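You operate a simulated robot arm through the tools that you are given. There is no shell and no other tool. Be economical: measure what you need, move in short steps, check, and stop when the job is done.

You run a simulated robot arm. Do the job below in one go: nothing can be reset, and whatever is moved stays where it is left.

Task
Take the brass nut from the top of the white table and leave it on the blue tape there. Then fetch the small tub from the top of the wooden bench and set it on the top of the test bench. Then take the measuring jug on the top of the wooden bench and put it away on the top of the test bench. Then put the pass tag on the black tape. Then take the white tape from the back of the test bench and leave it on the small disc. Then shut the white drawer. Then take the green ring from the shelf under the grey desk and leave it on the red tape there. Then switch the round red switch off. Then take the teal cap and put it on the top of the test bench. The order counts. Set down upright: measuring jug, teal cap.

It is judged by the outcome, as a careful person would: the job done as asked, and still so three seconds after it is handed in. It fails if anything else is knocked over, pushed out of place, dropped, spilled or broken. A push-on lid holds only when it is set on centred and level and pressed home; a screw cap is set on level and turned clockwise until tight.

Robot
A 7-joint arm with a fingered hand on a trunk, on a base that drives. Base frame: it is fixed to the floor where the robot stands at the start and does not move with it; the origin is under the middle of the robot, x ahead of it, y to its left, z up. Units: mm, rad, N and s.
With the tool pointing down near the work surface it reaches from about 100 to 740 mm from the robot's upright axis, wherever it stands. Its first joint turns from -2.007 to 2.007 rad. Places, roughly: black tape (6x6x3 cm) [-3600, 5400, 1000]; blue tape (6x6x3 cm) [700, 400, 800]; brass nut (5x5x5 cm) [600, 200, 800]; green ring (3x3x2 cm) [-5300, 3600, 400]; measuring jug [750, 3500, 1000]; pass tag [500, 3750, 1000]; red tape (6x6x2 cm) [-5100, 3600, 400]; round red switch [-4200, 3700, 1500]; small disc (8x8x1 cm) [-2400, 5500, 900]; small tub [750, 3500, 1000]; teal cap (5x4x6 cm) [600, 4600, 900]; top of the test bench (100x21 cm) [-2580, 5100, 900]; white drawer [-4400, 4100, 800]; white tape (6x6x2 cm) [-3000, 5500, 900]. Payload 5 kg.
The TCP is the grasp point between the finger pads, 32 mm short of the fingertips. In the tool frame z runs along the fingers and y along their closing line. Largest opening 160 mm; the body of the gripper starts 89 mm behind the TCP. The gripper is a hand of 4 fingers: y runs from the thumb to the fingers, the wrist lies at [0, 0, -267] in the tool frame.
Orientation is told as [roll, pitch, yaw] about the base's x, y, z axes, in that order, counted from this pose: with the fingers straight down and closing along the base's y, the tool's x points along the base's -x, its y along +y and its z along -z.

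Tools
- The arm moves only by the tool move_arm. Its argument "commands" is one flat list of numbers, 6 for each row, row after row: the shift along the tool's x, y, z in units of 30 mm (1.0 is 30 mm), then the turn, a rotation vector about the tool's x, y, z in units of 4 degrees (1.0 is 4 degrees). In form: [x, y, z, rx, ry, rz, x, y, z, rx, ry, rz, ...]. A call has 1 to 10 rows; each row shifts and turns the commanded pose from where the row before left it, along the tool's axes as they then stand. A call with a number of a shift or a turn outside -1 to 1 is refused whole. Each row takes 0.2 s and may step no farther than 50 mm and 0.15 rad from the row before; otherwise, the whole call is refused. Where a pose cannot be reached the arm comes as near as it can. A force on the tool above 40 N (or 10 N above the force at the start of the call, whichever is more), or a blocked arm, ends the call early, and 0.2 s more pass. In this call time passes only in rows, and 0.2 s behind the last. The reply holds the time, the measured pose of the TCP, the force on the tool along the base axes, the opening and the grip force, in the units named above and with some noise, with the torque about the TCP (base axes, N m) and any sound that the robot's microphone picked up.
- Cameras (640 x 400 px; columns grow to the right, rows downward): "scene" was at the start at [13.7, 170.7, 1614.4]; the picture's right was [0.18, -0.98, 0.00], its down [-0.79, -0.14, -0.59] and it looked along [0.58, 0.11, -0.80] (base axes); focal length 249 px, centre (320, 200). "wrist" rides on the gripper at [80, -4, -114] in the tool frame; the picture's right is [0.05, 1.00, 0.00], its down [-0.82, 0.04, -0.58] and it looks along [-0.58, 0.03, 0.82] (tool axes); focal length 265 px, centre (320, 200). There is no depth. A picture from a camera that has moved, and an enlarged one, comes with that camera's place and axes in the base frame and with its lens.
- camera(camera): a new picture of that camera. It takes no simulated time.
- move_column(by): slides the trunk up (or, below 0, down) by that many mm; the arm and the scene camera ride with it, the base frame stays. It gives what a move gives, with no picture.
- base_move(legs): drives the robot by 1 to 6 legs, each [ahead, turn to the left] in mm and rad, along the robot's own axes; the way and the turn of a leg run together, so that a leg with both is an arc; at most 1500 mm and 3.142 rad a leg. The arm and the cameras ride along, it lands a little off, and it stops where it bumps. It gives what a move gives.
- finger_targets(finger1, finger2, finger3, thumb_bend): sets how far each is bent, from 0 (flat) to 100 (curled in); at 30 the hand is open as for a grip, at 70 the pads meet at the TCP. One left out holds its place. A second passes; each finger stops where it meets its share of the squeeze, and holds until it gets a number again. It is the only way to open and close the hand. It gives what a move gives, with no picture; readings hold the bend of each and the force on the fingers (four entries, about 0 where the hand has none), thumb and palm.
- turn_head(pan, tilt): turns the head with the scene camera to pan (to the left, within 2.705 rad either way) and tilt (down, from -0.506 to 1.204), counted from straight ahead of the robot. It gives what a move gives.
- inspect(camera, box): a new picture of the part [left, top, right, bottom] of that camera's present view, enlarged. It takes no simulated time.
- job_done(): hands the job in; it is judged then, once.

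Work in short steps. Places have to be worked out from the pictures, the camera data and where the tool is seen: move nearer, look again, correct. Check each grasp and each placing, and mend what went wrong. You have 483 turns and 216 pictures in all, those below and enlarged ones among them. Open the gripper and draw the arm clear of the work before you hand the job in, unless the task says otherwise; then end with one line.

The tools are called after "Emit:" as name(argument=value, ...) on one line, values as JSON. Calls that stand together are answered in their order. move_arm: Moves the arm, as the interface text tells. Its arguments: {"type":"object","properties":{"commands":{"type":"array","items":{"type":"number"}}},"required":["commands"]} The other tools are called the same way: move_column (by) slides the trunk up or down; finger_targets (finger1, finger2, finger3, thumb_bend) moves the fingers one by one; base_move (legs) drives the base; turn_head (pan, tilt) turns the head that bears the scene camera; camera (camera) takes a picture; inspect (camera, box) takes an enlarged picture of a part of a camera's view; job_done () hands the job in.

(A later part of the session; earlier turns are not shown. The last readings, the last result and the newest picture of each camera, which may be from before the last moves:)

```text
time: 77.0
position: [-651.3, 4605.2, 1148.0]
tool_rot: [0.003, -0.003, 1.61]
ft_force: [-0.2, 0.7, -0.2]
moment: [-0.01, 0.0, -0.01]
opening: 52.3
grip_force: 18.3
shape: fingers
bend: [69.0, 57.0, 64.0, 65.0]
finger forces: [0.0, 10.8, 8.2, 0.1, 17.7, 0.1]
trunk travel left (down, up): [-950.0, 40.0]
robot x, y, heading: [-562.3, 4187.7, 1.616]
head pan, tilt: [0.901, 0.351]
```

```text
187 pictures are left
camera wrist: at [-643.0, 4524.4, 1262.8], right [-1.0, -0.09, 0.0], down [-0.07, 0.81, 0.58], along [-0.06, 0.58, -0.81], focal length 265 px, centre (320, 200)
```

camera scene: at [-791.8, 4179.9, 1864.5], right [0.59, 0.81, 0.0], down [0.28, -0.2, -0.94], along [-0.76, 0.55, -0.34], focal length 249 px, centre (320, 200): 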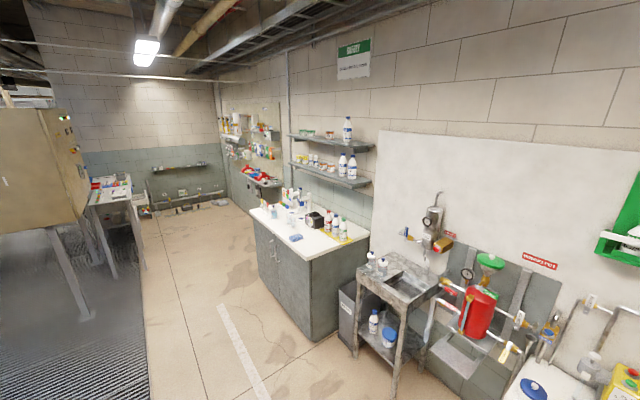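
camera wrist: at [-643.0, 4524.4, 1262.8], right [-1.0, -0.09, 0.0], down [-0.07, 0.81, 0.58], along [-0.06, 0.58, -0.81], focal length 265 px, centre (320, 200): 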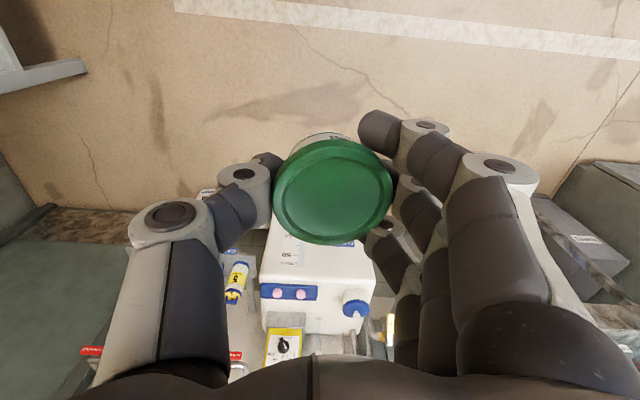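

The grey cabinet with white top near x −2100…−3080 is the test bench. I'll drive in front of it and look.

Emit:
base_move(legs=[[0, 1.53], [1500, 0], [480, 0], [0, -1.571]])

Emit:
turn_head(pan=0.0, tilt=0.6)

Emit:
camera(camera="scene")

```text
time: 94.2
position: [-2588.4, 4543.5, 1149.8]
tool_rot: [0.004, -0.004, 1.62]
ft_force: [0.1, -0.4, 0.9]
moment: [-0.01, -0.01, -0.03]
opening: 52.3
grip_force: 17.9
shape: fingers
bend: [69.0, 57.0, 64.0, 65.0]
finger forces: [0.1, 10.6, 8.0, 0.1, 17.4, 0.1]
trunk travel left (down, up): [-950.0, 40.0]
robot x, y, heading: [-2498.4, 4130.2, 1.621]
head pan, tilt: [0.901, 0.351]
```

```text
time: 95.4
position: [-2588.3, 4543.9, 1149.2]
tool_rot: [0.005, -0.003, 1.619]
ft_force: [-0.8, 0.2, 0.1]
moment: [0.0, 0.0, 0.02]
opening: 52.3
grip_force: 18.1
shape: fingers
bend: [69.0, 57.0, 64.0, 65.0]
finger forces: [0.1, 10.6, 8.1, 0.1, 17.4, 0.0]
trunk travel left (down, up): [-950.0, 40.0]
robot x, y, heading: [-2496.2, 4131.2, 1.621]
head pan, tilt: [0.0, 0.6]
```

```text
186 pictures are left
camera scene: at [-2653.5, 4151.5, 1841.8], right [1.0, 0.05, 0.0], down [0.03, -0.56, -0.83], along [-0.04, 0.82, -0.56], focal length 249 px, centre (320, 200)
```

scene: 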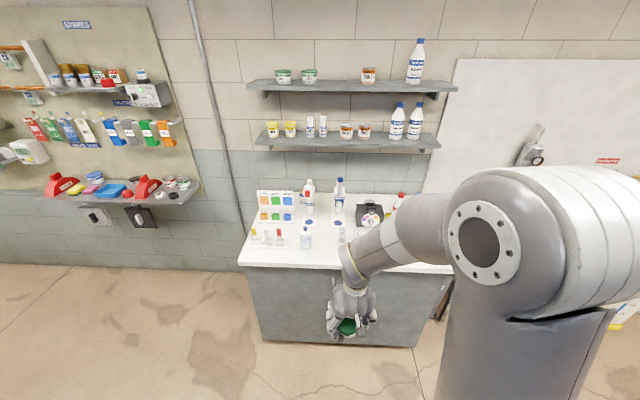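

Emit:
inspect(camera="scene", box=[230, 170, 460, 290])

Emit:
base_move(legs=[[0, -0.05], [150, 0]])

Emit:
camera(camera="wrist")

```text
2.78 times, centred on (345, 230) of scene
camera zoom: at [-2653.5, 4151.5, 1841.8], right [1.0, 0.05, 0.0], down [0.03, -0.56, -0.83], along [-0.04, 0.82, -0.56], focal length 694 px, centre (250, 116)
```

zoom: 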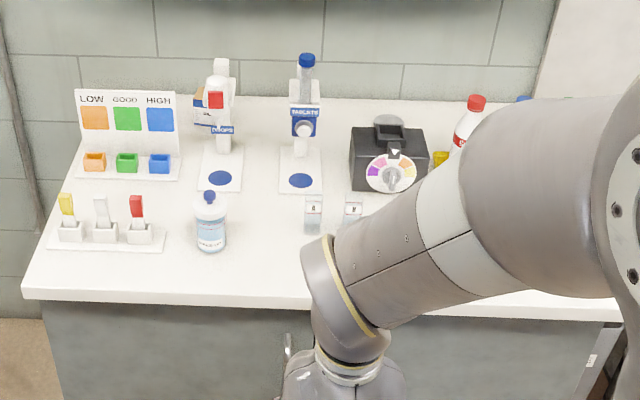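

```text
time: 97.2
position: [-2567.1, 4698.9, 1148.4]
tool_rot: [0.004, -0.003, 1.566]
ft_force: [0.2, 0.7, -1.1]
moment: [0.01, 0.01, 0.0]
opening: 51.9
grip_force: 17.9
shape: fingers
bend: [69.0, 57.0, 64.0, 65.0]
finger forces: [0.0, 10.7, 7.9, 0.0, 17.4, 0.0]
trunk travel left (down, up): [-950.0, 40.0]
robot x, y, heading: [-2497.1, 4280.8, 1.567]
head pan, tilt: [0.0, 0.6]
```

```text
184 pictures are left
camera wrist: at [-2561.5, 4618.4, 1262.4], right [-1.0, -0.05, 0.0], down [-0.04, 0.81, 0.58], along [-0.03, 0.58, -0.81], focal length 265 px, centre (320, 200)
```

wrist: 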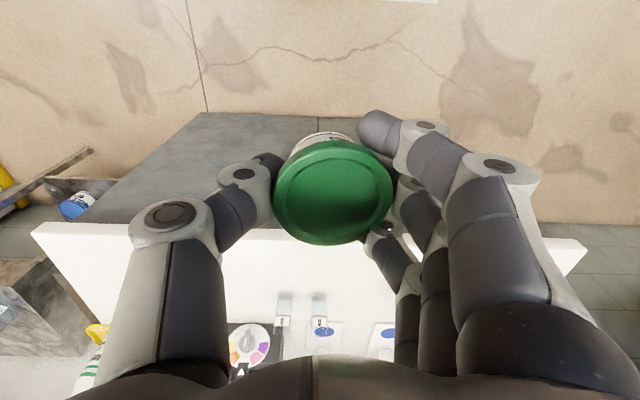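

The bench top is about z=895, with the front edge near y≈4950. I'll move nearer for a better look at free space along the front.

Emit:
base_move(legs=[[200, 0]])

Emit:
camera(camera="wrist")

Emit:
turn_head(pan=-0.1, tilt=0.8)

Emit:
camera(camera="scene")

```text
time: 98.8
position: [-2568.5, 4898.7, 1148.4]
tool_rot: [0.004, -0.002, 1.569]
ft_force: [0.1, 0.6, -1.0]
moment: [-0.04, -0.02, 0.01]
opening: 52.2
grip_force: 18.1
shape: fingers
bend: [69.0, 57.0, 64.0, 65.0]
finger forces: [0.0, 10.6, 8.0, 0.1, 17.3, 0.0]
trunk travel left (down, up): [-950.0, 40.0]
robot x, y, heading: [-2498.3, 4481.0, 1.573]
head pan, tilt: [0.0, 0.6]
```

```text
183 pictures are left
camera wrist: at [-2562.1, 4816.6, 1262.4], right [-1.0, -0.05, 0.0], down [-0.04, 0.81, 0.58], along [-0.03, 0.58, -0.81], focal length 265 px, centre (320, 200)
```

wrist: 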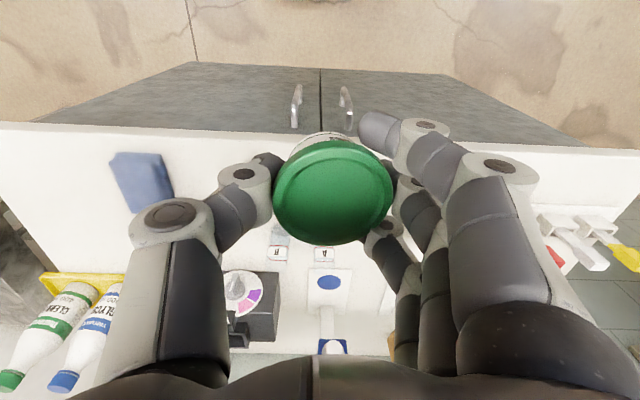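

```text
time: 99.5
position: [-2567.1, 4895.6, 1150.0]
tool_rot: [0.004, -0.003, 1.569]
ft_force: [-0.2, -0.2, 0.1]
moment: [-0.01, 0.0, -0.01]
opening: 52.4
grip_force: 18.4
shape: fingers
bend: [69.0, 57.0, 64.0, 65.0]
finger forces: [0.0, 10.5, 8.0, 0.0, 17.5, 0.0]
trunk travel left (down, up): [-950.0, 40.0]
robot x, y, heading: [-2498.5, 4475.9, 1.569]
head pan, tilt: [-0.099, 0.799]
```

```text
182 pictures are left
camera scene: at [-2644.0, 4499.6, 1825.0], right [1.0, -0.1, 0.0], down [-0.07, -0.71, -0.7], along [0.07, 0.69, -0.72], focal length 249 px, centre (320, 200)
```

scene: 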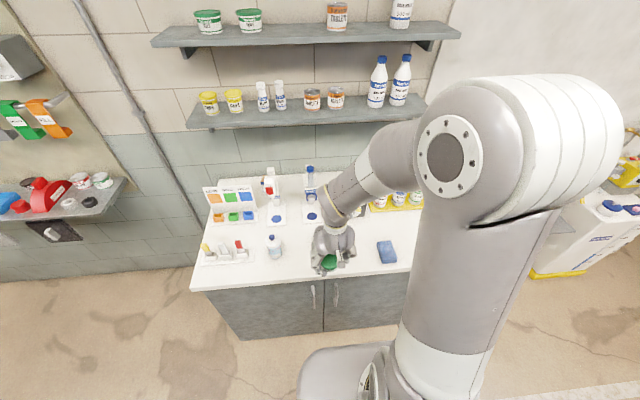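

Free space is visible in the front between the vials and the blue sponge. I'll move the tub over about [-2440,5040].

Emit:
move_arm(commands=[-0.96, -0.85, 0, 0, 0, 0, -0.96, -0.85, 0, 0, 0, 0, -0.96, -0.85, 0, 0, 0, 0, -0.96, -0.85, 0.5, 0, 0, 0, -0.96, -0.85, 1, 0, 0, 0, 0, 0, 1, 0, 0, 0, 0, 0, 1, 0, 0, 0])

Emit:
camera(camera="wrist")

Emit:
camera(camera="scene")

```text
time: 101.2
position: [-2441.2, 5042.2, 1046.7]
tool_rot: [0.004, -0.004, 1.57]
ft_force: [0.9, 0.1, -0.4]
moment: [-0.02, -0.01, -0.02]
opening: 52.0
grip_force: 17.6
shape: fingers
bend: [69.0, 57.0, 64.0, 65.0]
finger forces: [0.1, 10.6, 8.0, 0.1, 17.1, 0.0]
trunk travel left (down, up): [-950.0, 40.0]
robot x, y, heading: [-2495.5, 4481.2, 1.569]
head pan, tilt: [-0.099, 0.799]
```

```text
181 pictures are left
camera wrist: at [-2435.4, 4961.0, 1159.5], right [-1.0, -0.05, 0.0], down [-0.04, 0.81, 0.58], along [-0.03, 0.58, -0.81], focal length 265 px, centre (320, 200)
```

wrist: 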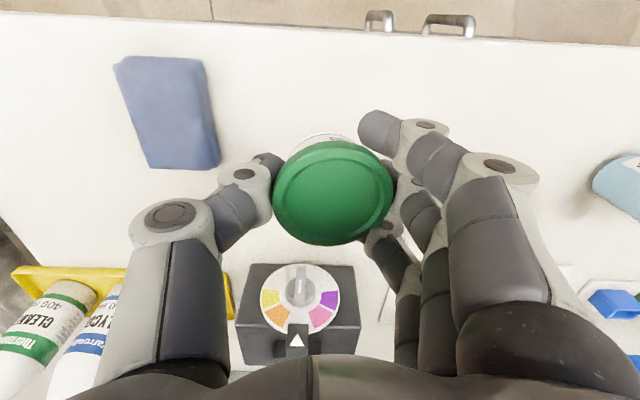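

```text
180 pictures are left
camera scene: at [-2642.9, 4501.4, 1825.0], right [1.0, -0.1, 0.0], down [-0.07, -0.71, -0.7], along [0.07, 0.69, -0.72], focal length 249 px, centre (320, 200)
```

scene: 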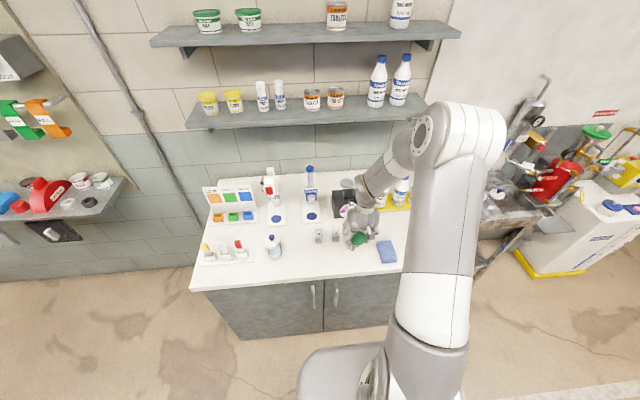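

Clear all round. I'll lower to about z=955, then creep until contact.

Emit:
move_arm(commands=[0, 0, 1, 0, 0, 0, 0, 0, 1, 0, 0, 0, 0, 0, 0.8, 0, 0, 0])

Emit:
move_arm(commands=[0, 0, 0.15, 0, 0, 0, 0, 0, 0.15, 0, 0, 0])

Emit:
inspect(camera="scene", box=[300, 190, 420, 280])

```text
time: 102.0
position: [-2438.4, 5041.0, 960.1]
tool_rot: [0.003, -0.004, 1.569]
ft_force: [-0.1, 0.2, -0.1]
moment: [0.01, -0.04, -0.02]
opening: 51.8
grip_force: 17.7
shape: fingers
bend: [69.0, 57.0, 64.0, 65.0]
finger forces: [0.0, 10.5, 8.2, 0.0, 17.2, 0.0]
trunk travel left (down, up): [-950.0, 40.0]
robot x, y, heading: [-2500.5, 4478.9, 1.566]
head pan, tilt: [-0.099, 0.799]
```

```text
time: 102.5
position: [-2439.8, 5041.6, 949.8]
tool_rot: [0.002, -0.003, 1.569]
ft_force: [1.0, 0.0, -0.5]
moment: [0.0, -0.03, 0.05]
opening: 52.3
grip_force: 17.9
shape: fingers
bend: [69.0, 57.0, 64.0, 65.0]
finger forces: [0.1, 10.5, 8.2, 0.1, 17.2, 0.0]
trunk travel left (down, up): [-950.0, 40.0]
robot x, y, heading: [-2494.5, 4480.3, 1.576]
head pan, tilt: [-0.099, 0.799]
```

```text
4.44 times, centred on (360, 235) of scene
camera zoom: at [-2643.9, 4499.6, 1824.9], right [1.0, -0.1, 0.0], down [-0.07, -0.71, -0.7], along [0.07, 0.69, -0.72], focal length 1108 px, centre (142, 44)
```

zoom: 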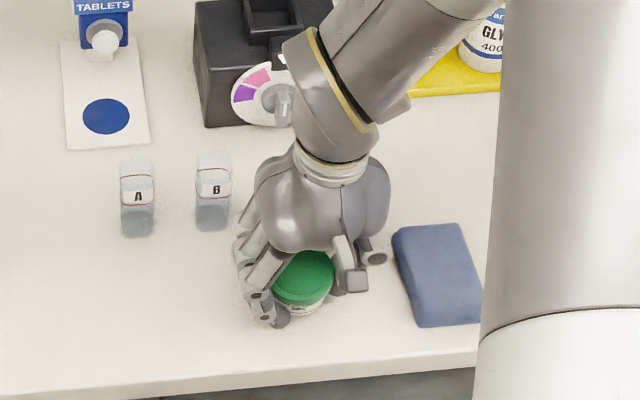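

Emit:
move_arm(commands=[0, 0, 0.15, 0, 0, 0, 0, 0, 0.15, 0, 0, 0])

Emit:
move_arm(commands=[0, 0, 0.15, 0, 0, 0, 0, 0, 0.1, 0, 0, 0])

Emit:
inspect(camera="scene", box=[330, 220, 390, 265])

```text
time: 103.2
position: [-2439.2, 5040.9, 943.3]
tool_rot: [0.002, -0.005, 1.568]
ft_force: [-0.3, -0.4, -0.9]
moment: [0.01, 0.0, 0.0]
opening: 52.0
grip_force: 17.9
shape: fingers
bend: [69.0, 57.0, 64.0, 65.0]
finger forces: [0.0, 10.5, 8.1, 0.0, 17.2, 0.0]
trunk travel left (down, up): [-950.0, 40.0]
robot x, y, heading: [-2495.0, 4480.1, 1.574]
head pan, tilt: [-0.099, 0.799]
```

```text
time: 103.8
position: [-2440.1, 5041.5, 937.9]
tool_rot: [0.003, -0.01, 1.569]
ft_force: [0.6, 1.0, 37.0]
moment: [0.06, 1.46, -0.08]
opening: 52.1
grip_force: 33.3
shape: fingers
bend: [69.0, 62.0, 65.0, 65.0]
finger forces: [0.0, 38.1, 8.2, 0.1, 20.5, 0.1]
trunk travel left (down, up): [-950.0, 40.0]
robot x, y, heading: [-2497.6, 4479.4, 1.574]
head pan, tilt: [-0.099, 0.799]
```

```text
8.89 times, centred on (360, 242) of scene
camera zoom: at [-2643.9, 4496.5, 1825.7], right [1.0, -0.1, 0.0], down [-0.07, -0.71, -0.7], along [0.07, 0.7, -0.72], focal length 2217 px, centre (-36, -178)
```

zoom: 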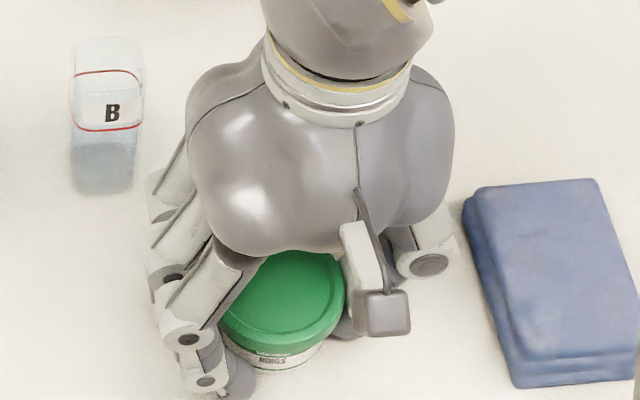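

Finger 2's tip is on the bench, so the tub is within a few mm of it. I'll rise 2 mm and release gently.

Emit:
move_arm(commands=[0, 0, -0.06, 0, 0, 0])

Emit:
finger_targets(finger1=58, finger2=54, finger3=58, thumb_bend=60)

Emit:
inspect(camera="scene", box=[330, 220, 390, 265])

```text
time: 104.2
position: [-2440.1, 5042.2, 938.3]
tool_rot: [0.004, -0.01, 1.567]
ft_force: [0.7, 8.2, 28.7]
moment: [0.31, 1.11, -0.27]
opening: 51.8
grip_force: 30.1
shape: fingers
bend: [69.0, 61.0, 65.0, 65.0]
finger forces: [0.1, 31.3, 8.8, 0.1, 19.9, 0.0]
trunk travel left (down, up): [-950.0, 40.0]
robot x, y, heading: [-2496.7, 4478.7, 1.572]
head pan, tilt: [-0.099, 0.799]
```

```text
time: 104.6
position: [-2438.8, 5043.4, 940.7]
tool_rot: [0.002, -0.01, 1.57]
ft_force: [0.2, -4.7, 21.0]
moment: [-0.36, 0.58, 0.18]
opening: 56.4
grip_force: 10.9
shape: fingers
bend: [59.0, 56.0, 57.0, 60.0]
finger forces: [5.1, 13.4, 0.3, 0.0, 3.7, 0.0]
trunk travel left (down, up): [-950.0, 40.0]
robot x, y, heading: [-2497.5, 4481.9, 1.57]
head pan, tilt: [-0.099, 0.799]
stopped: the force on the tool passed its limit at 42 N (the readings are from after the stop); the commanded pose is now the measured one
```

```text
8.89 times, centred on (360, 242) of scene
camera zoom: at [-2643.8, 4497.2, 1824.7], right [1.0, -0.1, 0.0], down [-0.07, -0.71, -0.7], along [0.07, 0.69, -0.72], focal length 2217 px, centre (-36, -178)
```

zoom: 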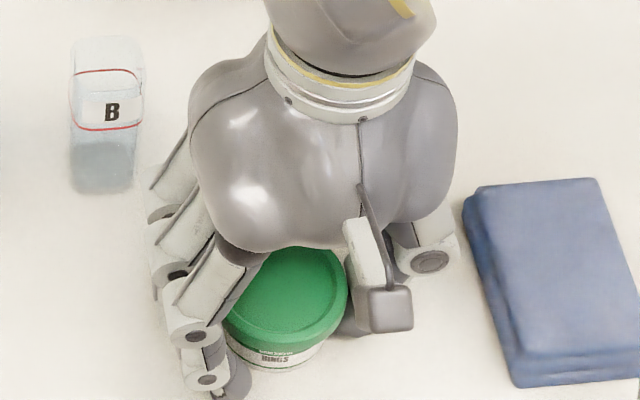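

The opening fingers push on the bench, so I'll rise a bit while opening.

Emit:
move_arm(commands=[0, 0, -0.3, 0, 0, 0])

Emit:
finger_targets(finger1=52, finger2=50, finger3=52, thumb_bend=52)

Emit:
camera(camera="wrist")

```text
time: 105.0
position: [-2439.3, 5042.0, 947.5]
tool_rot: [0.002, -0.007, 1.57]
ft_force: [-0.9, -0.5, -0.1]
moment: [0.02, -0.01, 0.0]
opening: 59.2
grip_force: 0.5
shape: fingers
bend: [57.0, 54.0, 57.0, 60.0]
finger forces: [0.0, 0.4, 0.0, 0.1, 0.4, 0.0]
trunk travel left (down, up): [-950.0, 40.0]
robot x, y, heading: [-2497.8, 4477.1, 1.566]
head pan, tilt: [-0.099, 0.799]
```

```text
time: 106.0
position: [-2438.4, 5042.8, 948.1]
tool_rot: [0.002, -0.007, 1.57]
ft_force: [0.7, 0.8, 0.0]
moment: [-0.02, 0.03, 0.0]
opening: 82.5
grip_force: 0.1
shape: fingers
bend: [52.0, 50.0, 52.0, 52.0]
finger forces: [0.0, 0.0, 0.1, 0.1, 0.0, 0.0]
trunk travel left (down, up): [-950.0, 40.0]
robot x, y, heading: [-2497.8, 4476.2, 1.569]
head pan, tilt: [-0.099, 0.799]
```

```text
176 pictures are left
camera wrist: at [-2434.2, 4961.1, 1060.6], right [-1.0, -0.05, 0.0], down [-0.04, 0.81, 0.58], along [-0.03, 0.58, -0.81], focal length 265 px, centre (320, 200)
```

wrist: 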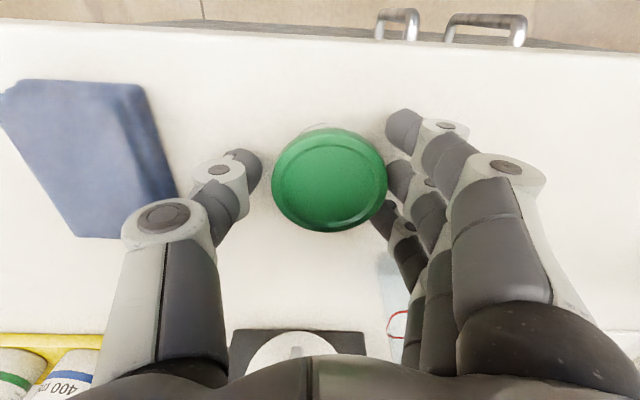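

Emit:
finger_targets(finger1=46, finger2=46, finger3=46, thumb_bend=50)

Emit:
move_arm(commands=[0, 0, -0.6, 0, 0, 0, 0, 0, -1, 0, 0, 0, 0, 0, -1, 0, 0, 0, 0, 0, -1, 0, 0, 0, 0, 0, -1, 0, 0, 0, 0, 0, -1, 0, 0, 0, 0, 0, -1, 0, 0, 0, 0, 0, -1, 0, 0, 0])

Emit:
camera(camera="wrist")

```text
time: 107.0
position: [-2438.3, 5043.2, 948.0]
tool_rot: [0.002, -0.008, 1.569]
ft_force: [-0.6, 0.3, -0.2]
moment: [-0.02, -0.01, 0.01]
opening: 98.2
grip_force: 0.1
shape: fingers
bend: [46.0, 46.0, 46.0, 50.0]
finger forces: [0.0, 0.0, 0.0, 0.0, 0.0, 0.0]
trunk travel left (down, up): [-950.0, 40.0]
robot x, y, heading: [-2498.2, 4477.3, 1.567]
head pan, tilt: [-0.099, 0.799]
```

```text
time: 108.8
position: [-2437.2, 5039.7, 1176.3]
tool_rot: [0.001, -0.007, 1.57]
ft_force: [-0.3, 0.6, 0.1]
moment: [-0.01, 0.01, 0.03]
opening: 98.3
grip_force: 0.0
shape: fingers
bend: [46.0, 46.0, 46.0, 50.0]
finger forces: [0.1, 0.0, 0.0, 0.1, 0.0, 0.1]
trunk travel left (down, up): [-950.0, 40.0]
robot x, y, heading: [-2496.4, 4478.6, 1.573]
head pan, tilt: [-0.099, 0.799]
```

```text
175 pictures are left
camera wrist: at [-2432.3, 4958.5, 1289.2], right [-1.0, -0.05, 0.0], down [-0.04, 0.81, 0.58], along [-0.03, 0.58, -0.81], focal length 265 px, centre (320, 200)
```

wrist: 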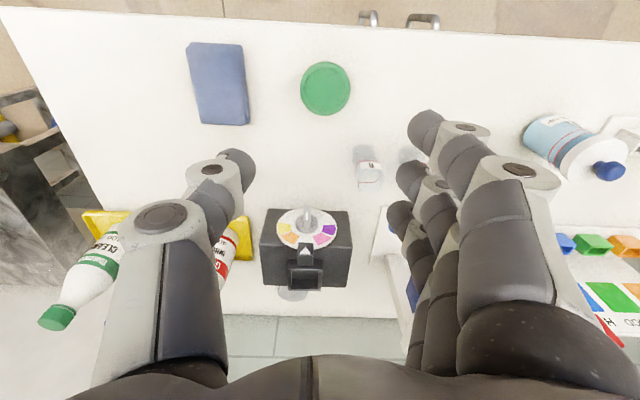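

The tub stands on the bench. The grey disc behind the black box at about [-2396,5508] is likely the small disc. Now I'll go back for the jug at [824,3528], approaching from the +y side because of its handle.

Emit:
base_move(legs=[[-420, 0]])

Emit:
move_arm(commands=[1, 0, 0, 0, 0, 0, 1, 0, 0, 0, 0, 0, 1, 0, 0, 0, 0, 0, 1, 0, 0, 0, 0, 0, 1, 0, 0, 0, 0, 0, 1, 0, 0, 0, 0, 0])

Emit:
base_move(legs=[[0, -1.571], [1500, 0], [500, 0], [0, -1.571], [360, 0], [0, 1.571]])

Emit:
turn_head(pan=0.0, tilt=0.6)

Emit:
camera(camera="scene")

```text
time: 111.4
position: [-2433.7, 4623.0, 1176.7]
tool_rot: [0.001, -0.01, 1.562]
ft_force: [0.2, -0.5, 0.2]
moment: [0.01, 0.04, 0.01]
opening: 98.2
grip_force: 0.0
shape: fingers
bend: [46.0, 46.0, 46.0, 50.0]
finger forces: [0.0, 0.0, 0.1, 0.1, 0.1, 0.0]
trunk travel left (down, up): [-950.0, 40.0]
robot x, y, heading: [-2498.0, 4061.5, 1.57]
head pan, tilt: [-0.099, 0.799]
```

```text
time: 112.8
position: [-2435.9, 4444.3, 1172.3]
tool_rot: [0.001, -0.009, 1.564]
ft_force: [0.5, -0.1, 0.0]
moment: [0.04, 0.01, 0.0]
opening: 98.4
grip_force: 0.1
shape: fingers
bend: [46.0, 46.0, 46.0, 50.0]
finger forces: [0.0, 0.0, 0.0, 0.0, 0.0, 0.0]
trunk travel left (down, up): [-950.0, 40.0]
robot x, y, heading: [-2500.2, 4062.8, 1.565]
head pan, tilt: [-0.099, 0.799]
```

```text
time: 136.3
position: [-109.9, 3616.1, 1172.3]
tool_rot: [0.002, -0.008, 0.012]
ft_force: [-0.3, 1.4, 0.2]
moment: [0.05, -0.01, 0.01]
opening: 98.5
grip_force: 0.1
shape: fingers
bend: [46.0, 46.0, 46.0, 50.0]
finger forces: [0.0, 0.0, 0.1, 0.0, 0.1, 0.0]
trunk travel left (down, up): [-950.0, 40.0]
robot x, y, heading: [-496.5, 3671.1, 0.015]
head pan, tilt: [-0.099, 0.799]
```

```text
time: 137.1
position: [-110.2, 3615.8, 1172.0]
tool_rot: [0.002, -0.006, 0.012]
ft_force: [0.7, -1.3, 0.1]
moment: [0.02, 0.02, -0.03]
opening: 98.4
grip_force: 0.1
shape: fingers
bend: [46.0, 46.0, 46.0, 50.0]
finger forces: [0.0, 0.0, 0.0, 0.0, 0.0, 0.0]
trunk travel left (down, up): [-950.0, 40.0]
robot x, y, heading: [-495.7, 3670.4, 0.014]
head pan, tilt: [0.0, 0.6]
```

```text
174 pictures are left
camera scene: at [-465.6, 3828.1, 1841.7], right [0.01, -1.0, 0.0], down [-0.57, -0.01, -0.82], along [0.82, 0.01, -0.57], focal length 249 px, centre (320, 200)
```

scene: 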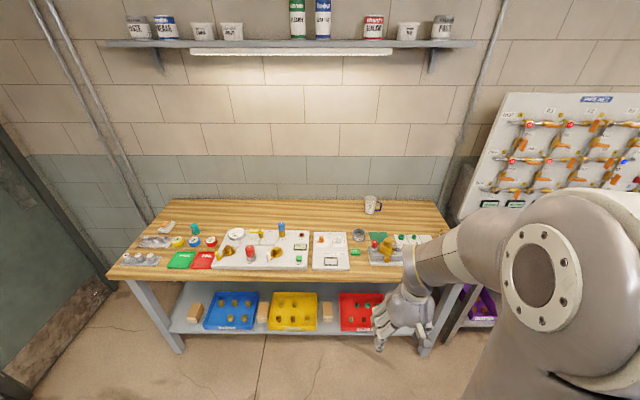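

I'll move up to the bench and extend above it, then yaw and tilt the hand.

Emit:
base_move(legs=[[0, -0.014], [415, 0]])

Emit:
move_arm(commands=[-1, 0, 0, 0, 0, 0, -1, 0, 0, 0, 0, 0, -1, 0, 0, 0, 0, 0, -1, 0, 0, 0, 0, 0, -1, 0, 0, 0, 0, 0, -1, 0, 0, 0, 0, 0])

Emit:
move_arm(commands=[0, 0, 0, 0, 0, 1, 0, 0, 0, 0, 0, 1, 0, 0, 0, 0, 0, 1, 0, 0, 0, 0, 0, 1, 0, 0, 0, 0, 0, 1, 0, 0, 0, 0, 0, 1, 0, 0, 0, 0, 0, 1, 0, 0, 0, 0, 0, 1, 0, 0, 0, 0, 0, 1, 0, 0, 0, 0, 0, 1])

Emit:
finger_targets(finger1=38, finger2=38, finger3=38, thumb_bend=38)

Emit:
camera(camera="wrist")

```text
time: 139.9
position: [294.4, 3608.8, 1172.0]
tool_rot: [0.002, -0.006, -0.001]
ft_force: [-1.2, -0.4, 0.1]
moment: [0.04, 0.01, -0.01]
opening: 98.3
grip_force: 0.1
shape: fingers
bend: [46.0, 46.0, 46.0, 50.0]
finger forces: [0.1, 0.0, 0.1, 0.1, 0.0, 0.0]
trunk travel left (down, up): [-950.0, 40.0]
robot x, y, heading: [-90.6, 3670.9, 0.002]
head pan, tilt: [0.0, 0.6]
```

```text
time: 141.3
position: [474.9, 3606.4, 1173.6]
tool_rot: [0.003, -0.007, -0.007]
ft_force: [0.3, 0.1, 0.0]
moment: [-0.04, 0.02, 0.03]
opening: 98.3
grip_force: 0.2
shape: fingers
bend: [46.0, 46.0, 46.0, 50.0]
finger forces: [0.1, 0.0, 0.0, 0.0, 0.0, 0.0]
trunk travel left (down, up): [-950.0, 40.0]
robot x, y, heading: [-88.4, 3670.1, -0.007]
head pan, tilt: [0.0, 0.6]
```

```text
time: 143.5
position: [473.2, 3607.4, 1171.7]
tool_rot: [0.007, -0.007, -0.704]
ft_force: [-0.3, -1.0, 0.9]
moment: [0.01, 0.03, 0.02]
opening: 98.3
grip_force: 0.1
shape: fingers
bend: [46.0, 46.0, 46.0, 50.0]
finger forces: [0.0, 0.1, 0.0, 0.0, 0.1, 0.0]
trunk travel left (down, up): [-950.0, 40.0]
robot x, y, heading: [-86.7, 3671.4, -0.006]
head pan, tilt: [0.0, 0.6]
```

```text
time: 144.5
position: [472.4, 3607.6, 1172.5]
tool_rot: [0.007, -0.006, -0.703]
ft_force: [0.3, -0.9, 0.8]
moment: [-0.03, -0.01, 0.03]
opening: 138.6
grip_force: 0.0
shape: fingers
bend: [38.0, 38.0, 38.0, 38.0]
finger forces: [0.1, 0.0, 0.0, 0.0, 0.0, 0.0]
trunk travel left (down, up): [-950.0, 40.0]
robot x, y, heading: [-88.8, 3671.2, -0.004]
head pan, tilt: [0.0, 0.6]
```

```text
173 pictures are left
camera wrist: at [408.9, 3656.3, 1286.1], right [0.61, 0.8, 0.01], down [0.65, -0.5, 0.58], along [0.47, -0.35, -0.81], focal length 265 px, centre (320, 200)
```

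wrist: 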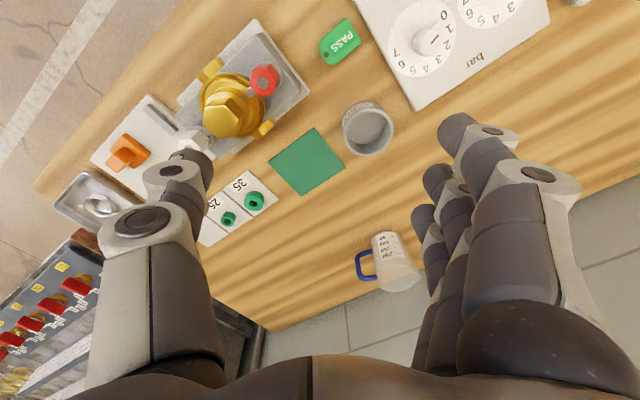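

Now tilt the hand forward about 40° and look.

Emit:
move_arm(commands=[0, 0, 0, 0, -1, 0, 0, 0, 0, 0, -1, 0, 0, 0, 0, 0, -1, 0, 0, 0, 0, 0, -1, 0, 0, 0, 0, 0, -1, 0, 0, 0, 0, 0, -1, 0, 0, 0, 0, 0, -1, 0, 0, 0, 0, 0, -1, 0, 0, 0, 0, 0, -1, 0, 0, 0, 0, 0, -1, 0])

Emit:
camera(camera="wrist")

Emit:
camera(camera="scene")

```text
time: 146.7
position: [473.0, 3608.6, 1173.4]
tool_rot: [0.007, -0.702, -0.706]
ft_force: [0.4, 0.1, 0.1]
moment: [-0.02, 0.0, -0.01]
opening: 138.5
grip_force: 0.1
shape: fingers
bend: [38.0, 38.0, 38.0, 38.0]
finger forces: [0.1, 0.0, 0.1, 0.0, 0.0, 0.0]
trunk travel left (down, up): [-950.0, 40.0]
robot x, y, heading: [-87.7, 3669.4, -0.003]
head pan, tilt: [0.0, 0.6]
```

```text
172 pictures are left
camera wrist: at [367.9, 3692.1, 1208.1], right [0.61, 0.79, -0.03], down [0.21, -0.13, 0.97], along [0.76, -0.6, -0.25], focal length 265 px, centre (320, 200)
```

wrist: 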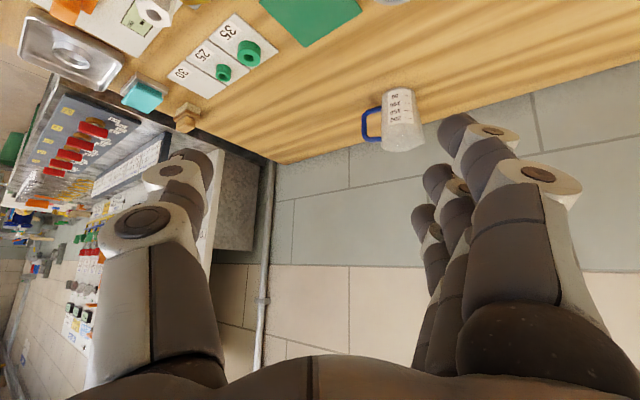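

```text
171 pictures are left
camera scene: at [-58.4, 3828.1, 1841.7], right [0.0, -1.0, 0.0], down [-0.57, 0.0, -0.83], along [0.83, 0.0, -0.57], focal length 249 px, centre (320, 200)
```

scene: 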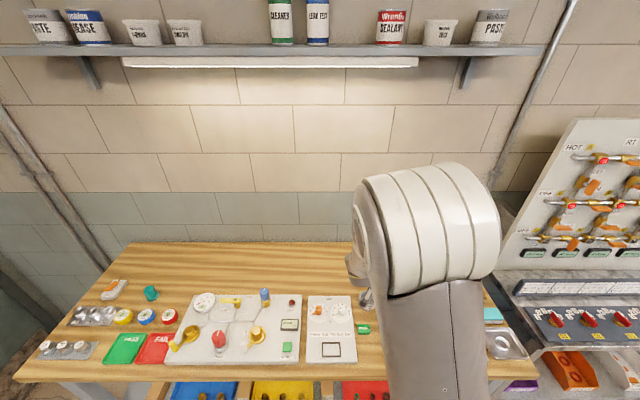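

The jug fixes at about [818,3527] with base ≈ 870 and rim ≈ 970. I'll finish the orientation (azimuth −45°, tilt 52°).

Emit:
move_arm(commands=[0, 0, 0, 0.65, 0, 0.75, 0, 0, 0, 0, -1, 0, 0, 0, 0, 0, -1, 0, 0, 0, 0, 0, -1, 0])

Emit:
move_arm(commands=[-0.02, 0.68, 0.92, 0, 0, 0, -0.02, 0.68, 0.92, 0, 0, 0, -0.02, 0.68, 0.92, 0, 0, 0, -0.02, 0.68, 0.92, 0, 0, 0, -0.02, 0.68, 0.92, 0, 0, 0, -0.02, 0.68, 0.92, 0, 0, 0])

Emit:
camera(camera="wrist")

```text
time: 147.7
position: [473.3, 3609.8, 1173.1]
tool_rot: [0.009, -0.914, -0.777]
ft_force: [-1.2, 0.1, -0.2]
moment: [0.01, -0.03, -0.02]
opening: 138.5
grip_force: 0.1
shape: fingers
bend: [38.0, 38.0, 38.0, 38.0]
finger forces: [0.1, 0.0, 0.0, 0.0, 0.0, 0.0]
trunk travel left (down, up): [-950.0, 40.0]
robot x, y, heading: [-89.7, 3670.0, -0.007]
head pan, tilt: [0.0, 0.6]
```

```text
time: 149.1
position: [656.5, 3603.2, 1074.2]
tool_rot: [0.009, -0.911, -0.781]
ft_force: [0.7, 0.3, 0.4]
moment: [0.0, 0.02, 0.01]
opening: 138.6
grip_force: 0.1
shape: fingers
bend: [38.0, 38.0, 38.0, 38.0]
finger forces: [0.1, 0.0, 0.0, 0.0, 0.0, 0.0]
trunk travel left (down, up): [-950.0, 40.0]
robot x, y, heading: [-90.2, 3672.3, -0.002]
head pan, tilt: [0.0, 0.6]
```

```text
170 pictures are left
camera wrist: at [554.3, 3698.3, 1080.1], right [0.67, 0.74, -0.04], down [0.06, 0.0, 1.0], along [0.74, -0.68, -0.04], focal length 265 px, centre (320, 200)
```

wrist: 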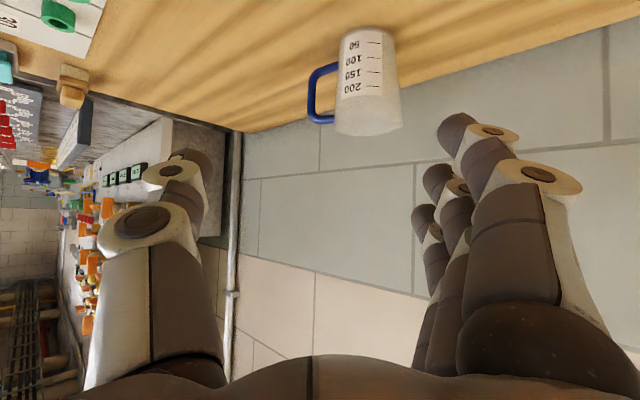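

The view shows the handle points about 20° off −y toward −x, so my thumb would hit it. A better approach comes from the −y side (azimuth ≈ +48°), so I'll retreat and reposition.

Emit:
move_arm(commands=[0.02, -0.68, -0.92, 0, 0, 0, 0.02, -0.68, -0.92, 0, 0, 0, 0.02, -0.68, -0.92, 0, 0, 0, 0.02, -0.68, -0.92, 0, 0, 0, 0.02, -0.68, -0.92, 0, 0, 0, 0.02, -0.68, -0.92, 0, 0, 0])

Emit:
base_move(legs=[[-350, 0], [0, -1.571], [300, 0], [0, 1.571]])

Emit:
move_arm(commands=[0, 0, 0, -0.79, 0, -0.613, 0, 0, 0, -0.79, 0, -0.613, 0, 0, 0, -0.79, 0, -0.613, 0, 0, 0, -0.79, 0, -0.613, 0, 0, 0, -0.79, 0, -0.613, 0, 0, 0, -0.79, 0, -0.613, 0, 0, 0, -0.79, 0, -0.613, 0, 0, 0, -0.79, 0, -0.613, 0, 0, 0, -0.79, 0, -0.613, 0, 0, 0, -0.79, 0, -0.613])

Emit:
move_arm(commands=[0, 0, 0, -0.79, 0, -0.613, 0, 0, 0, -0.79, 0, -0.613, 0, 0, 0, -0.79, 0, -0.613, 0, 0, 0, -0.79, 0, -0.613, 0, 0, 0, -0.79, 0, -0.613, 0, 0, 0, -0.79, 0, -0.613, 0, 0, 0, -0.79, 0, -0.613, 0, 0, 0, -0.79, 0, -0.613, 0, 0, 0, -0.79, 0, -0.613, 0, 0, 0, -0.79, 0, -0.613])

```text
time: 150.5
position: [473.4, 3609.4, 1175.6]
tool_rot: [0.01, -0.914, -0.78]
ft_force: [0.1, -0.3, 0.3]
moment: [0.04, 0.01, 0.05]
opening: 138.9
grip_force: 0.0
shape: fingers
bend: [38.0, 38.0, 38.0, 38.0]
finger forces: [0.0, 0.0, 0.0, 0.0, 0.0, 0.0]
trunk travel left (down, up): [-950.0, 40.0]
robot x, y, heading: [-85.0, 3671.0, 0.0]
head pan, tilt: [0.0, 0.6]
```

```text
time: 162.1
position: [107.1, 3300.7, 1177.1]
tool_rot: [0.007, -0.91, -0.821]
ft_force: [0.3, 0.0, -0.1]
moment: [0.01, -0.01, 0.03]
opening: 138.7
grip_force: 0.0
shape: fingers
bend: [38.0, 38.0, 38.0, 38.0]
finger forces: [0.1, 0.0, 0.1, 0.0, 0.0, 0.1]
trunk travel left (down, up): [-950.0, 40.0]
robot x, y, heading: [-454.7, 3386.0, -0.04]
head pan, tilt: [0.0, 0.6]
```

```text
time: 164.3
position: [102.1, 3302.9, 1163.6]
tool_rot: [-0.014, -0.888, -0.317]
ft_force: [-0.6, 0.7, 0.9]
moment: [0.0, 0.02, -0.03]
opening: 138.9
grip_force: 0.1
shape: fingers
bend: [38.0, 38.0, 38.0, 38.0]
finger forces: [0.0, 0.1, 0.0, 0.1, 0.0, 0.0]
out of reach, approached as far as the arm can: row 7, 8, 9, 10
trunk travel left (down, up): [-950.0, 40.0]
robot x, y, heading: [-455.5, 3385.6, -0.044]
head pan, tilt: [0.0, 0.6]
```

```text
time: 166.5
position: [96.7, 3305.3, 1137.9]
tool_rot: [0.027, -0.845, 0.315]
ft_force: [-1.3, 0.2, 0.9]
moment: [0.03, -0.01, -0.02]
opening: 138.8
grip_force: 0.0
shape: fingers
bend: [38.0, 38.0, 38.0, 38.0]
finger forces: [0.1, 0.1, 0.0, 0.0, 0.0, 0.0]
out of reach, approached as far as the arm can: row 1, 2
trunk travel left (down, up): [-950.0, 40.0]
robot x, y, heading: [-455.8, 3386.0, -0.048]
head pan, tilt: [0.0, 0.6]
```

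Emit:
move_arm(commands=[0, 0, 0, -0.4, 0, -0.3, 0, 0, 0, -0.4, 0, -0.3, 0, 0, 0, 0, 0, 0, 0, 0, 0, 0, 0, 0])

```text
time: 167.5
position: [95.9, 3304.1, 1139.0]
tool_rot: [0.033, -0.846, 0.376]
ft_force: [0.4, 0.2, 0.0]
moment: [-0.01, 0.04, -0.02]
opening: 138.9
grip_force: 0.0
shape: fingers
bend: [38.0, 38.0, 38.0, 38.0]
finger forces: [0.0, 0.0, 0.0, 0.0, 0.1, 0.0]
trunk travel left (down, up): [-950.0, 40.0]
robot x, y, heading: [-453.1, 3380.8, -0.046]
head pan, tilt: [0.0, 0.6]
```

Emit:
move_arm(commands=[0, 0, 0, -0.75, 0, -0.66, 0, 0, 0, -0.75, 0, -0.66, 0, 0, 0, -0.75, 0, -0.66, 0, 0, 0, -0.75, 0, -0.66, 0, 0, 0, -0.75, 0, -0.66, 0, 0, 0, -0.75, 0, -0.66, 0, 0, 0, -0.75, 0, -0.66, 0, 0, 0, 0, -1, 0, 0, 0, 0, 0, -0.8, 0])

Emit:
base_move(legs=[[0, 0.047], [375, 0]])

Emit:
camera(camera="wrist")

Emit:
camera(camera="scene")

```text
time: 169.5
position: [97.3, 3306.3, 1138.8]
tool_rot: [0.036, -0.983, 0.86]
ft_force: [-0.5, 0.0, -0.5]
moment: [0.0, 0.0, -0.02]
opening: 138.6
grip_force: 0.0
shape: fingers
bend: [38.0, 38.0, 38.0, 38.0]
finger forces: [0.0, 0.0, 0.1, 0.1, 0.0, 0.0]
trunk travel left (down, up): [-950.0, 40.0]
robot x, y, heading: [-455.2, 3383.2, -0.046]
head pan, tilt: [0.0, 0.6]
```

```text
time: 172.3
position: [481.9, 3332.9, 1139.2]
tool_rot: [0.037, -0.981, 0.907]
ft_force: [0.0, 0.3, 0.0]
moment: [0.02, 0.03, 0.0]
opening: 138.8
grip_force: 0.1
shape: fingers
bend: [38.0, 38.0, 38.0, 38.0]
finger forces: [0.0, 0.0, 0.0, 0.0, 0.0, 0.0]
trunk travel left (down, up): [-950.0, 40.0]
robot x, y, heading: [-75.8, 3386.2, 0.003]
head pan, tilt: [0.0, 0.6]
```

```text
169 pictures are left
camera wrist: at [403.3, 3218.1, 1134.6], right [-0.82, 0.57, -0.02], down [-0.03, -0.01, 1.0], along [0.57, 0.82, 0.03], focal length 265 px, centre (320, 200)
```

wrist: 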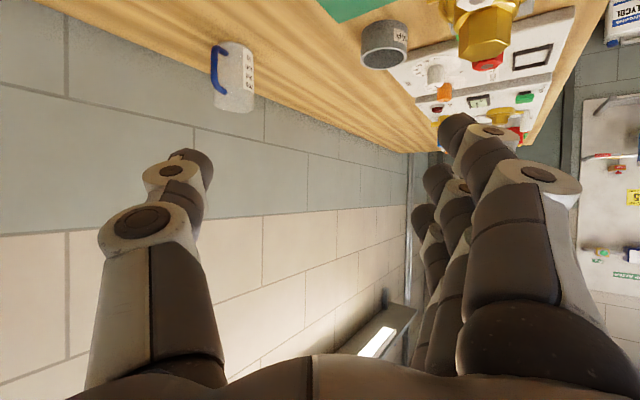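

```text
168 pictures are left
camera scene: at [-43.8, 3543.0, 1841.8], right [0.0, -1.0, 0.0], down [-0.57, 0.0, -0.82], along [0.82, 0.0, -0.57], focal length 249 px, centre (320, 200)
```

scene: 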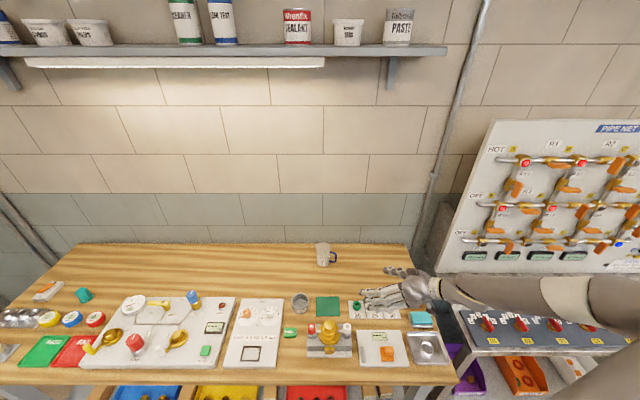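

Now the handle faces toward the palm. Jug axis ≈ [820,3529], rim ≈ 975. I'll move to a pre-grasp point 130 mm back along the approach.

Emit:
move_arm(commands=[-0.128, -0.522, 0.917, 0, 0, 0, -0.128, -0.522, 0.917, 0, 0, 0, -0.128, -0.522, 0.917, 0, 0, 0, -0.128, -0.522, 0.917, 0, 0, 0, -0.128, -0.522, 0.917, 0, 0, 0, -0.128, -0.522, 0.917, 0, 0, 0, -0.128, -0.522, 0.917, 0, 0, 0, -0.128, -0.522, 0.917, 0, 0, 0, -0.128, -0.522, 0.917, 0, 0, 0, -0.128, -0.522, 0.917, 0, 0, 0])

Emit:
camera(camera="wrist")

Emit:
inspect(camera="scene", box=[280, 220, 460, 340])

```text
time: 174.5
position: [753.0, 3442.9, 1013.4]
tool_rot: [0.038, -0.98, 0.907]
ft_force: [0.0, -0.4, -0.5]
moment: [0.01, 0.01, 0.03]
opening: 138.7
grip_force: 0.1
shape: fingers
bend: [38.0, 38.0, 38.0, 38.0]
finger forces: [0.0, 0.1, 0.0, 0.0, 0.1, 0.1]
trunk travel left (down, up): [-950.0, 40.0]
robot x, y, heading: [-75.1, 3384.8, 0.003]
head pan, tilt: [0.0, 0.6]
```

```text
167 pictures are left
camera wrist: at [675.4, 3328.7, 1009.7], right [-0.82, 0.57, -0.02], down [-0.03, -0.01, 1.0], along [0.57, 0.82, 0.03], focal length 265 px, centre (320, 200)
```

wrist: 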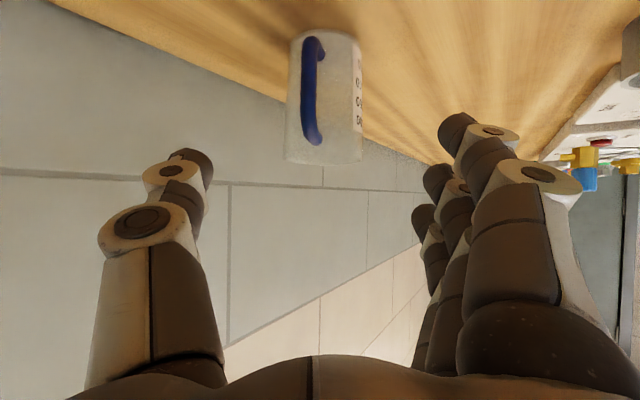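

```text
3.33 times, centred on (370, 280) of scene
camera zoom: at [-43.8, 3544.2, 1841.7], right [0.0, -1.0, 0.0], down [-0.57, 0.0, -0.82], along [0.82, 0.0, -0.57], focal length 831 px, centre (153, -67)
```

zoom: 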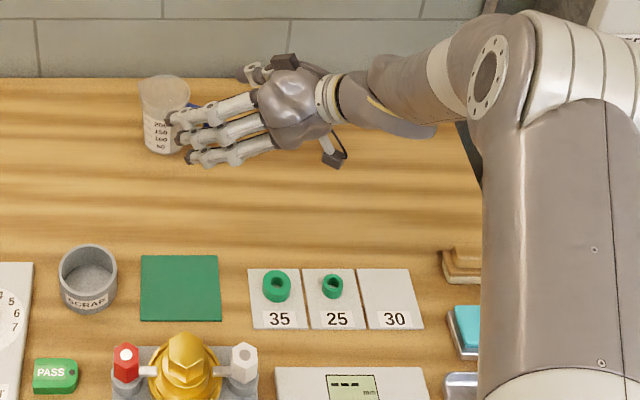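

Aligned: the jug is centred between thumb and fingers with the handle facing the palm. I'll advance along the tool axis.

Emit:
move_arm(commands=[0, 0, 0.8, 0, 0, 0, 0, 0, 0.8, 0, 0, 0, 0, 0, 0.8, 0, 0, 0])

Emit:
camera(camera="wrist")

```text
time: 175.3
position: [787.4, 3493.2, 973.6]
tool_rot: [0.037, -0.981, 0.905]
ft_force: [-0.3, -0.6, 0.3]
moment: [0.0, 0.03, -0.02]
opening: 138.7
grip_force: 0.0
shape: fingers
bend: [38.0, 38.0, 38.0, 38.0]
finger forces: [0.0, 0.1, 0.1, 0.1, 0.0, 0.0]
trunk travel left (down, up): [-950.0, 40.0]
robot x, y, heading: [-77.4, 3383.2, 0.002]
head pan, tilt: [0.0, 0.6]
```

```text
165 pictures are left
camera wrist: at [709.9, 3377.7, 970.2], right [-0.82, 0.57, -0.02], down [-0.03, -0.01, 1.0], along [0.57, 0.82, 0.03], focal length 265 px, centre (320, 200)
```

wrist: 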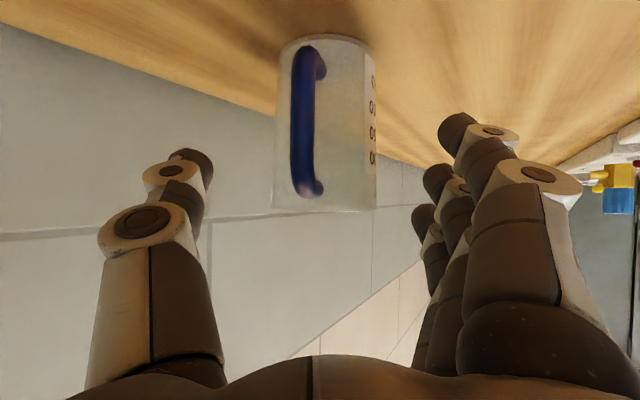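

Emit:
move_arm(commands=[0, 0, 0.7, 0, 0, 0, 0, 0, 0.7, 0, 0, 0, -0.1, 0, 0.5, 0, 0, 0])

Emit:
camera(camera="wrist")

```text
time: 176.1
position: [816.3, 3534.2, 944.6]
tool_rot: [0.037, -0.982, 0.907]
ft_force: [0.1, 0.1, -0.4]
moment: [0.01, 0.04, -0.02]
opening: 138.8
grip_force: 0.1
shape: fingers
bend: [38.0, 38.0, 38.0, 38.0]
finger forces: [0.1, 0.0, 0.1, 0.0, 0.0, 0.1]
trunk travel left (down, up): [-950.0, 40.0]
robot x, y, heading: [-75.0, 3390.0, 0.004]
head pan, tilt: [0.0, 0.6]
```

```text
164 pictures are left
camera wrist: at [737.8, 3417.4, 940.5], right [-0.82, 0.57, -0.02], down [-0.03, -0.01, 1.0], along [0.57, 0.82, 0.03], focal length 265 px, centre (320, 200)
```

wrist: 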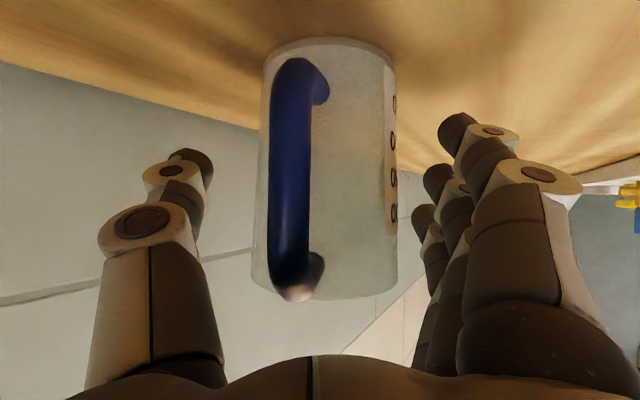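

The jug is between the fingers. I'll close gradually.

Emit:
finger_targets(finger1=70, finger2=70, finger3=70, thumb_bend=70)

Emit:
camera(camera="wrist")

Emit:
inspect(camera="scene", box=[280, 200, 460, 320])

```text
time: 177.1
position: [816.1, 3530.9, 944.3]
tool_rot: [0.038, -0.983, 0.905]
ft_force: [0.3, -0.6, -0.9]
moment: [0.01, 0.03, -0.03]
opening: 59.4
grip_force: 25.4
shape: fingers
bend: [60.0, 63.0, 68.0, 65.0]
finger forces: [8.6, 9.0, 7.7, 0.0, 26.2, 0.1]
trunk travel left (down, up): [-950.0, 40.0]
robot x, y, heading: [-75.3, 3383.8, 0.0]
head pan, tilt: [0.0, 0.6]
```

```text
163 pictures are left
camera wrist: at [737.4, 3416.8, 940.7], right [-0.82, 0.57, -0.02], down [-0.03, -0.01, 1.0], along [0.57, 0.82, 0.03], focal length 265 px, centre (320, 200)
```

wrist: 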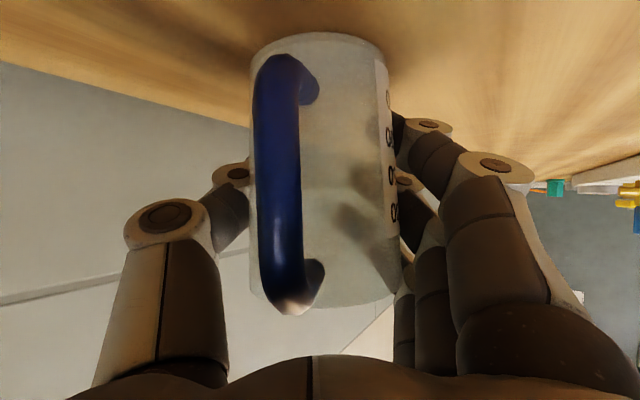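

```text
3.33 times, centred on (370, 260) of scene
camera zoom: at [-44.9, 3543.3, 1841.8], right [0.0, -1.0, 0.0], down [-0.57, 0.0, -0.82], along [0.82, 0.0, -0.57], focal length 831 px, centre (153, 0)
```

zoom: 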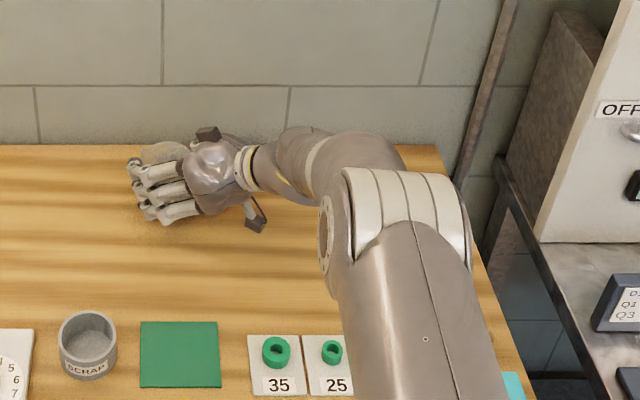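

A solid four-finger grip (26 N). I'll lift straight up.

Emit:
move_arm(commands=[-0.42, 0.01, -0.28, 0, 0, 0, -0.83, 0.02, -0.556, 0, 0, 0, -0.83, 0.02, -0.556, 0, 0, 0, -0.83, 0.02, -0.556, 0, 0, 0])

Emit:
camera(camera="wrist")

```text
time: 178.1
position: [814.8, 3531.7, 1051.2]
tool_rot: [0.037, -0.981, 0.906]
ft_force: [-0.1, -0.5, -1.0]
moment: [0.01, -0.06, 0.0]
opening: 59.6
grip_force: 25.6
shape: fingers
bend: [60.0, 63.0, 68.0, 65.0]
finger forces: [8.7, 9.1, 7.6, 0.1, 26.2, 0.0]
trunk travel left (down, up): [-950.0, 40.0]
robot x, y, heading: [-73.3, 3387.5, 0.002]
head pan, tilt: [0.0, 0.6]
```

```text
161 pictures are left
camera wrist: at [736.1, 3417.3, 1047.0], right [-0.82, 0.57, -0.02], down [-0.03, -0.01, 1.0], along [0.57, 0.82, 0.03], focal length 265 px, centre (320, 200)
```

wrist: 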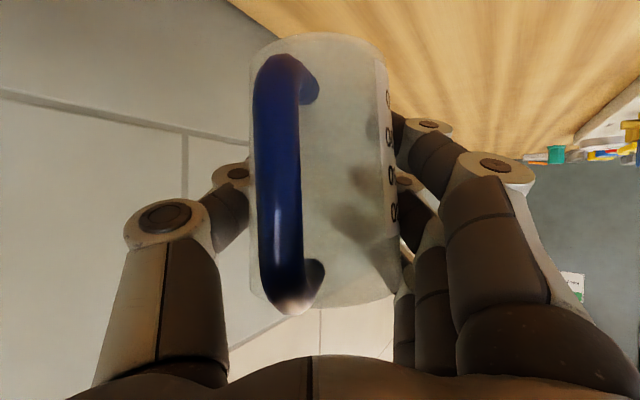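

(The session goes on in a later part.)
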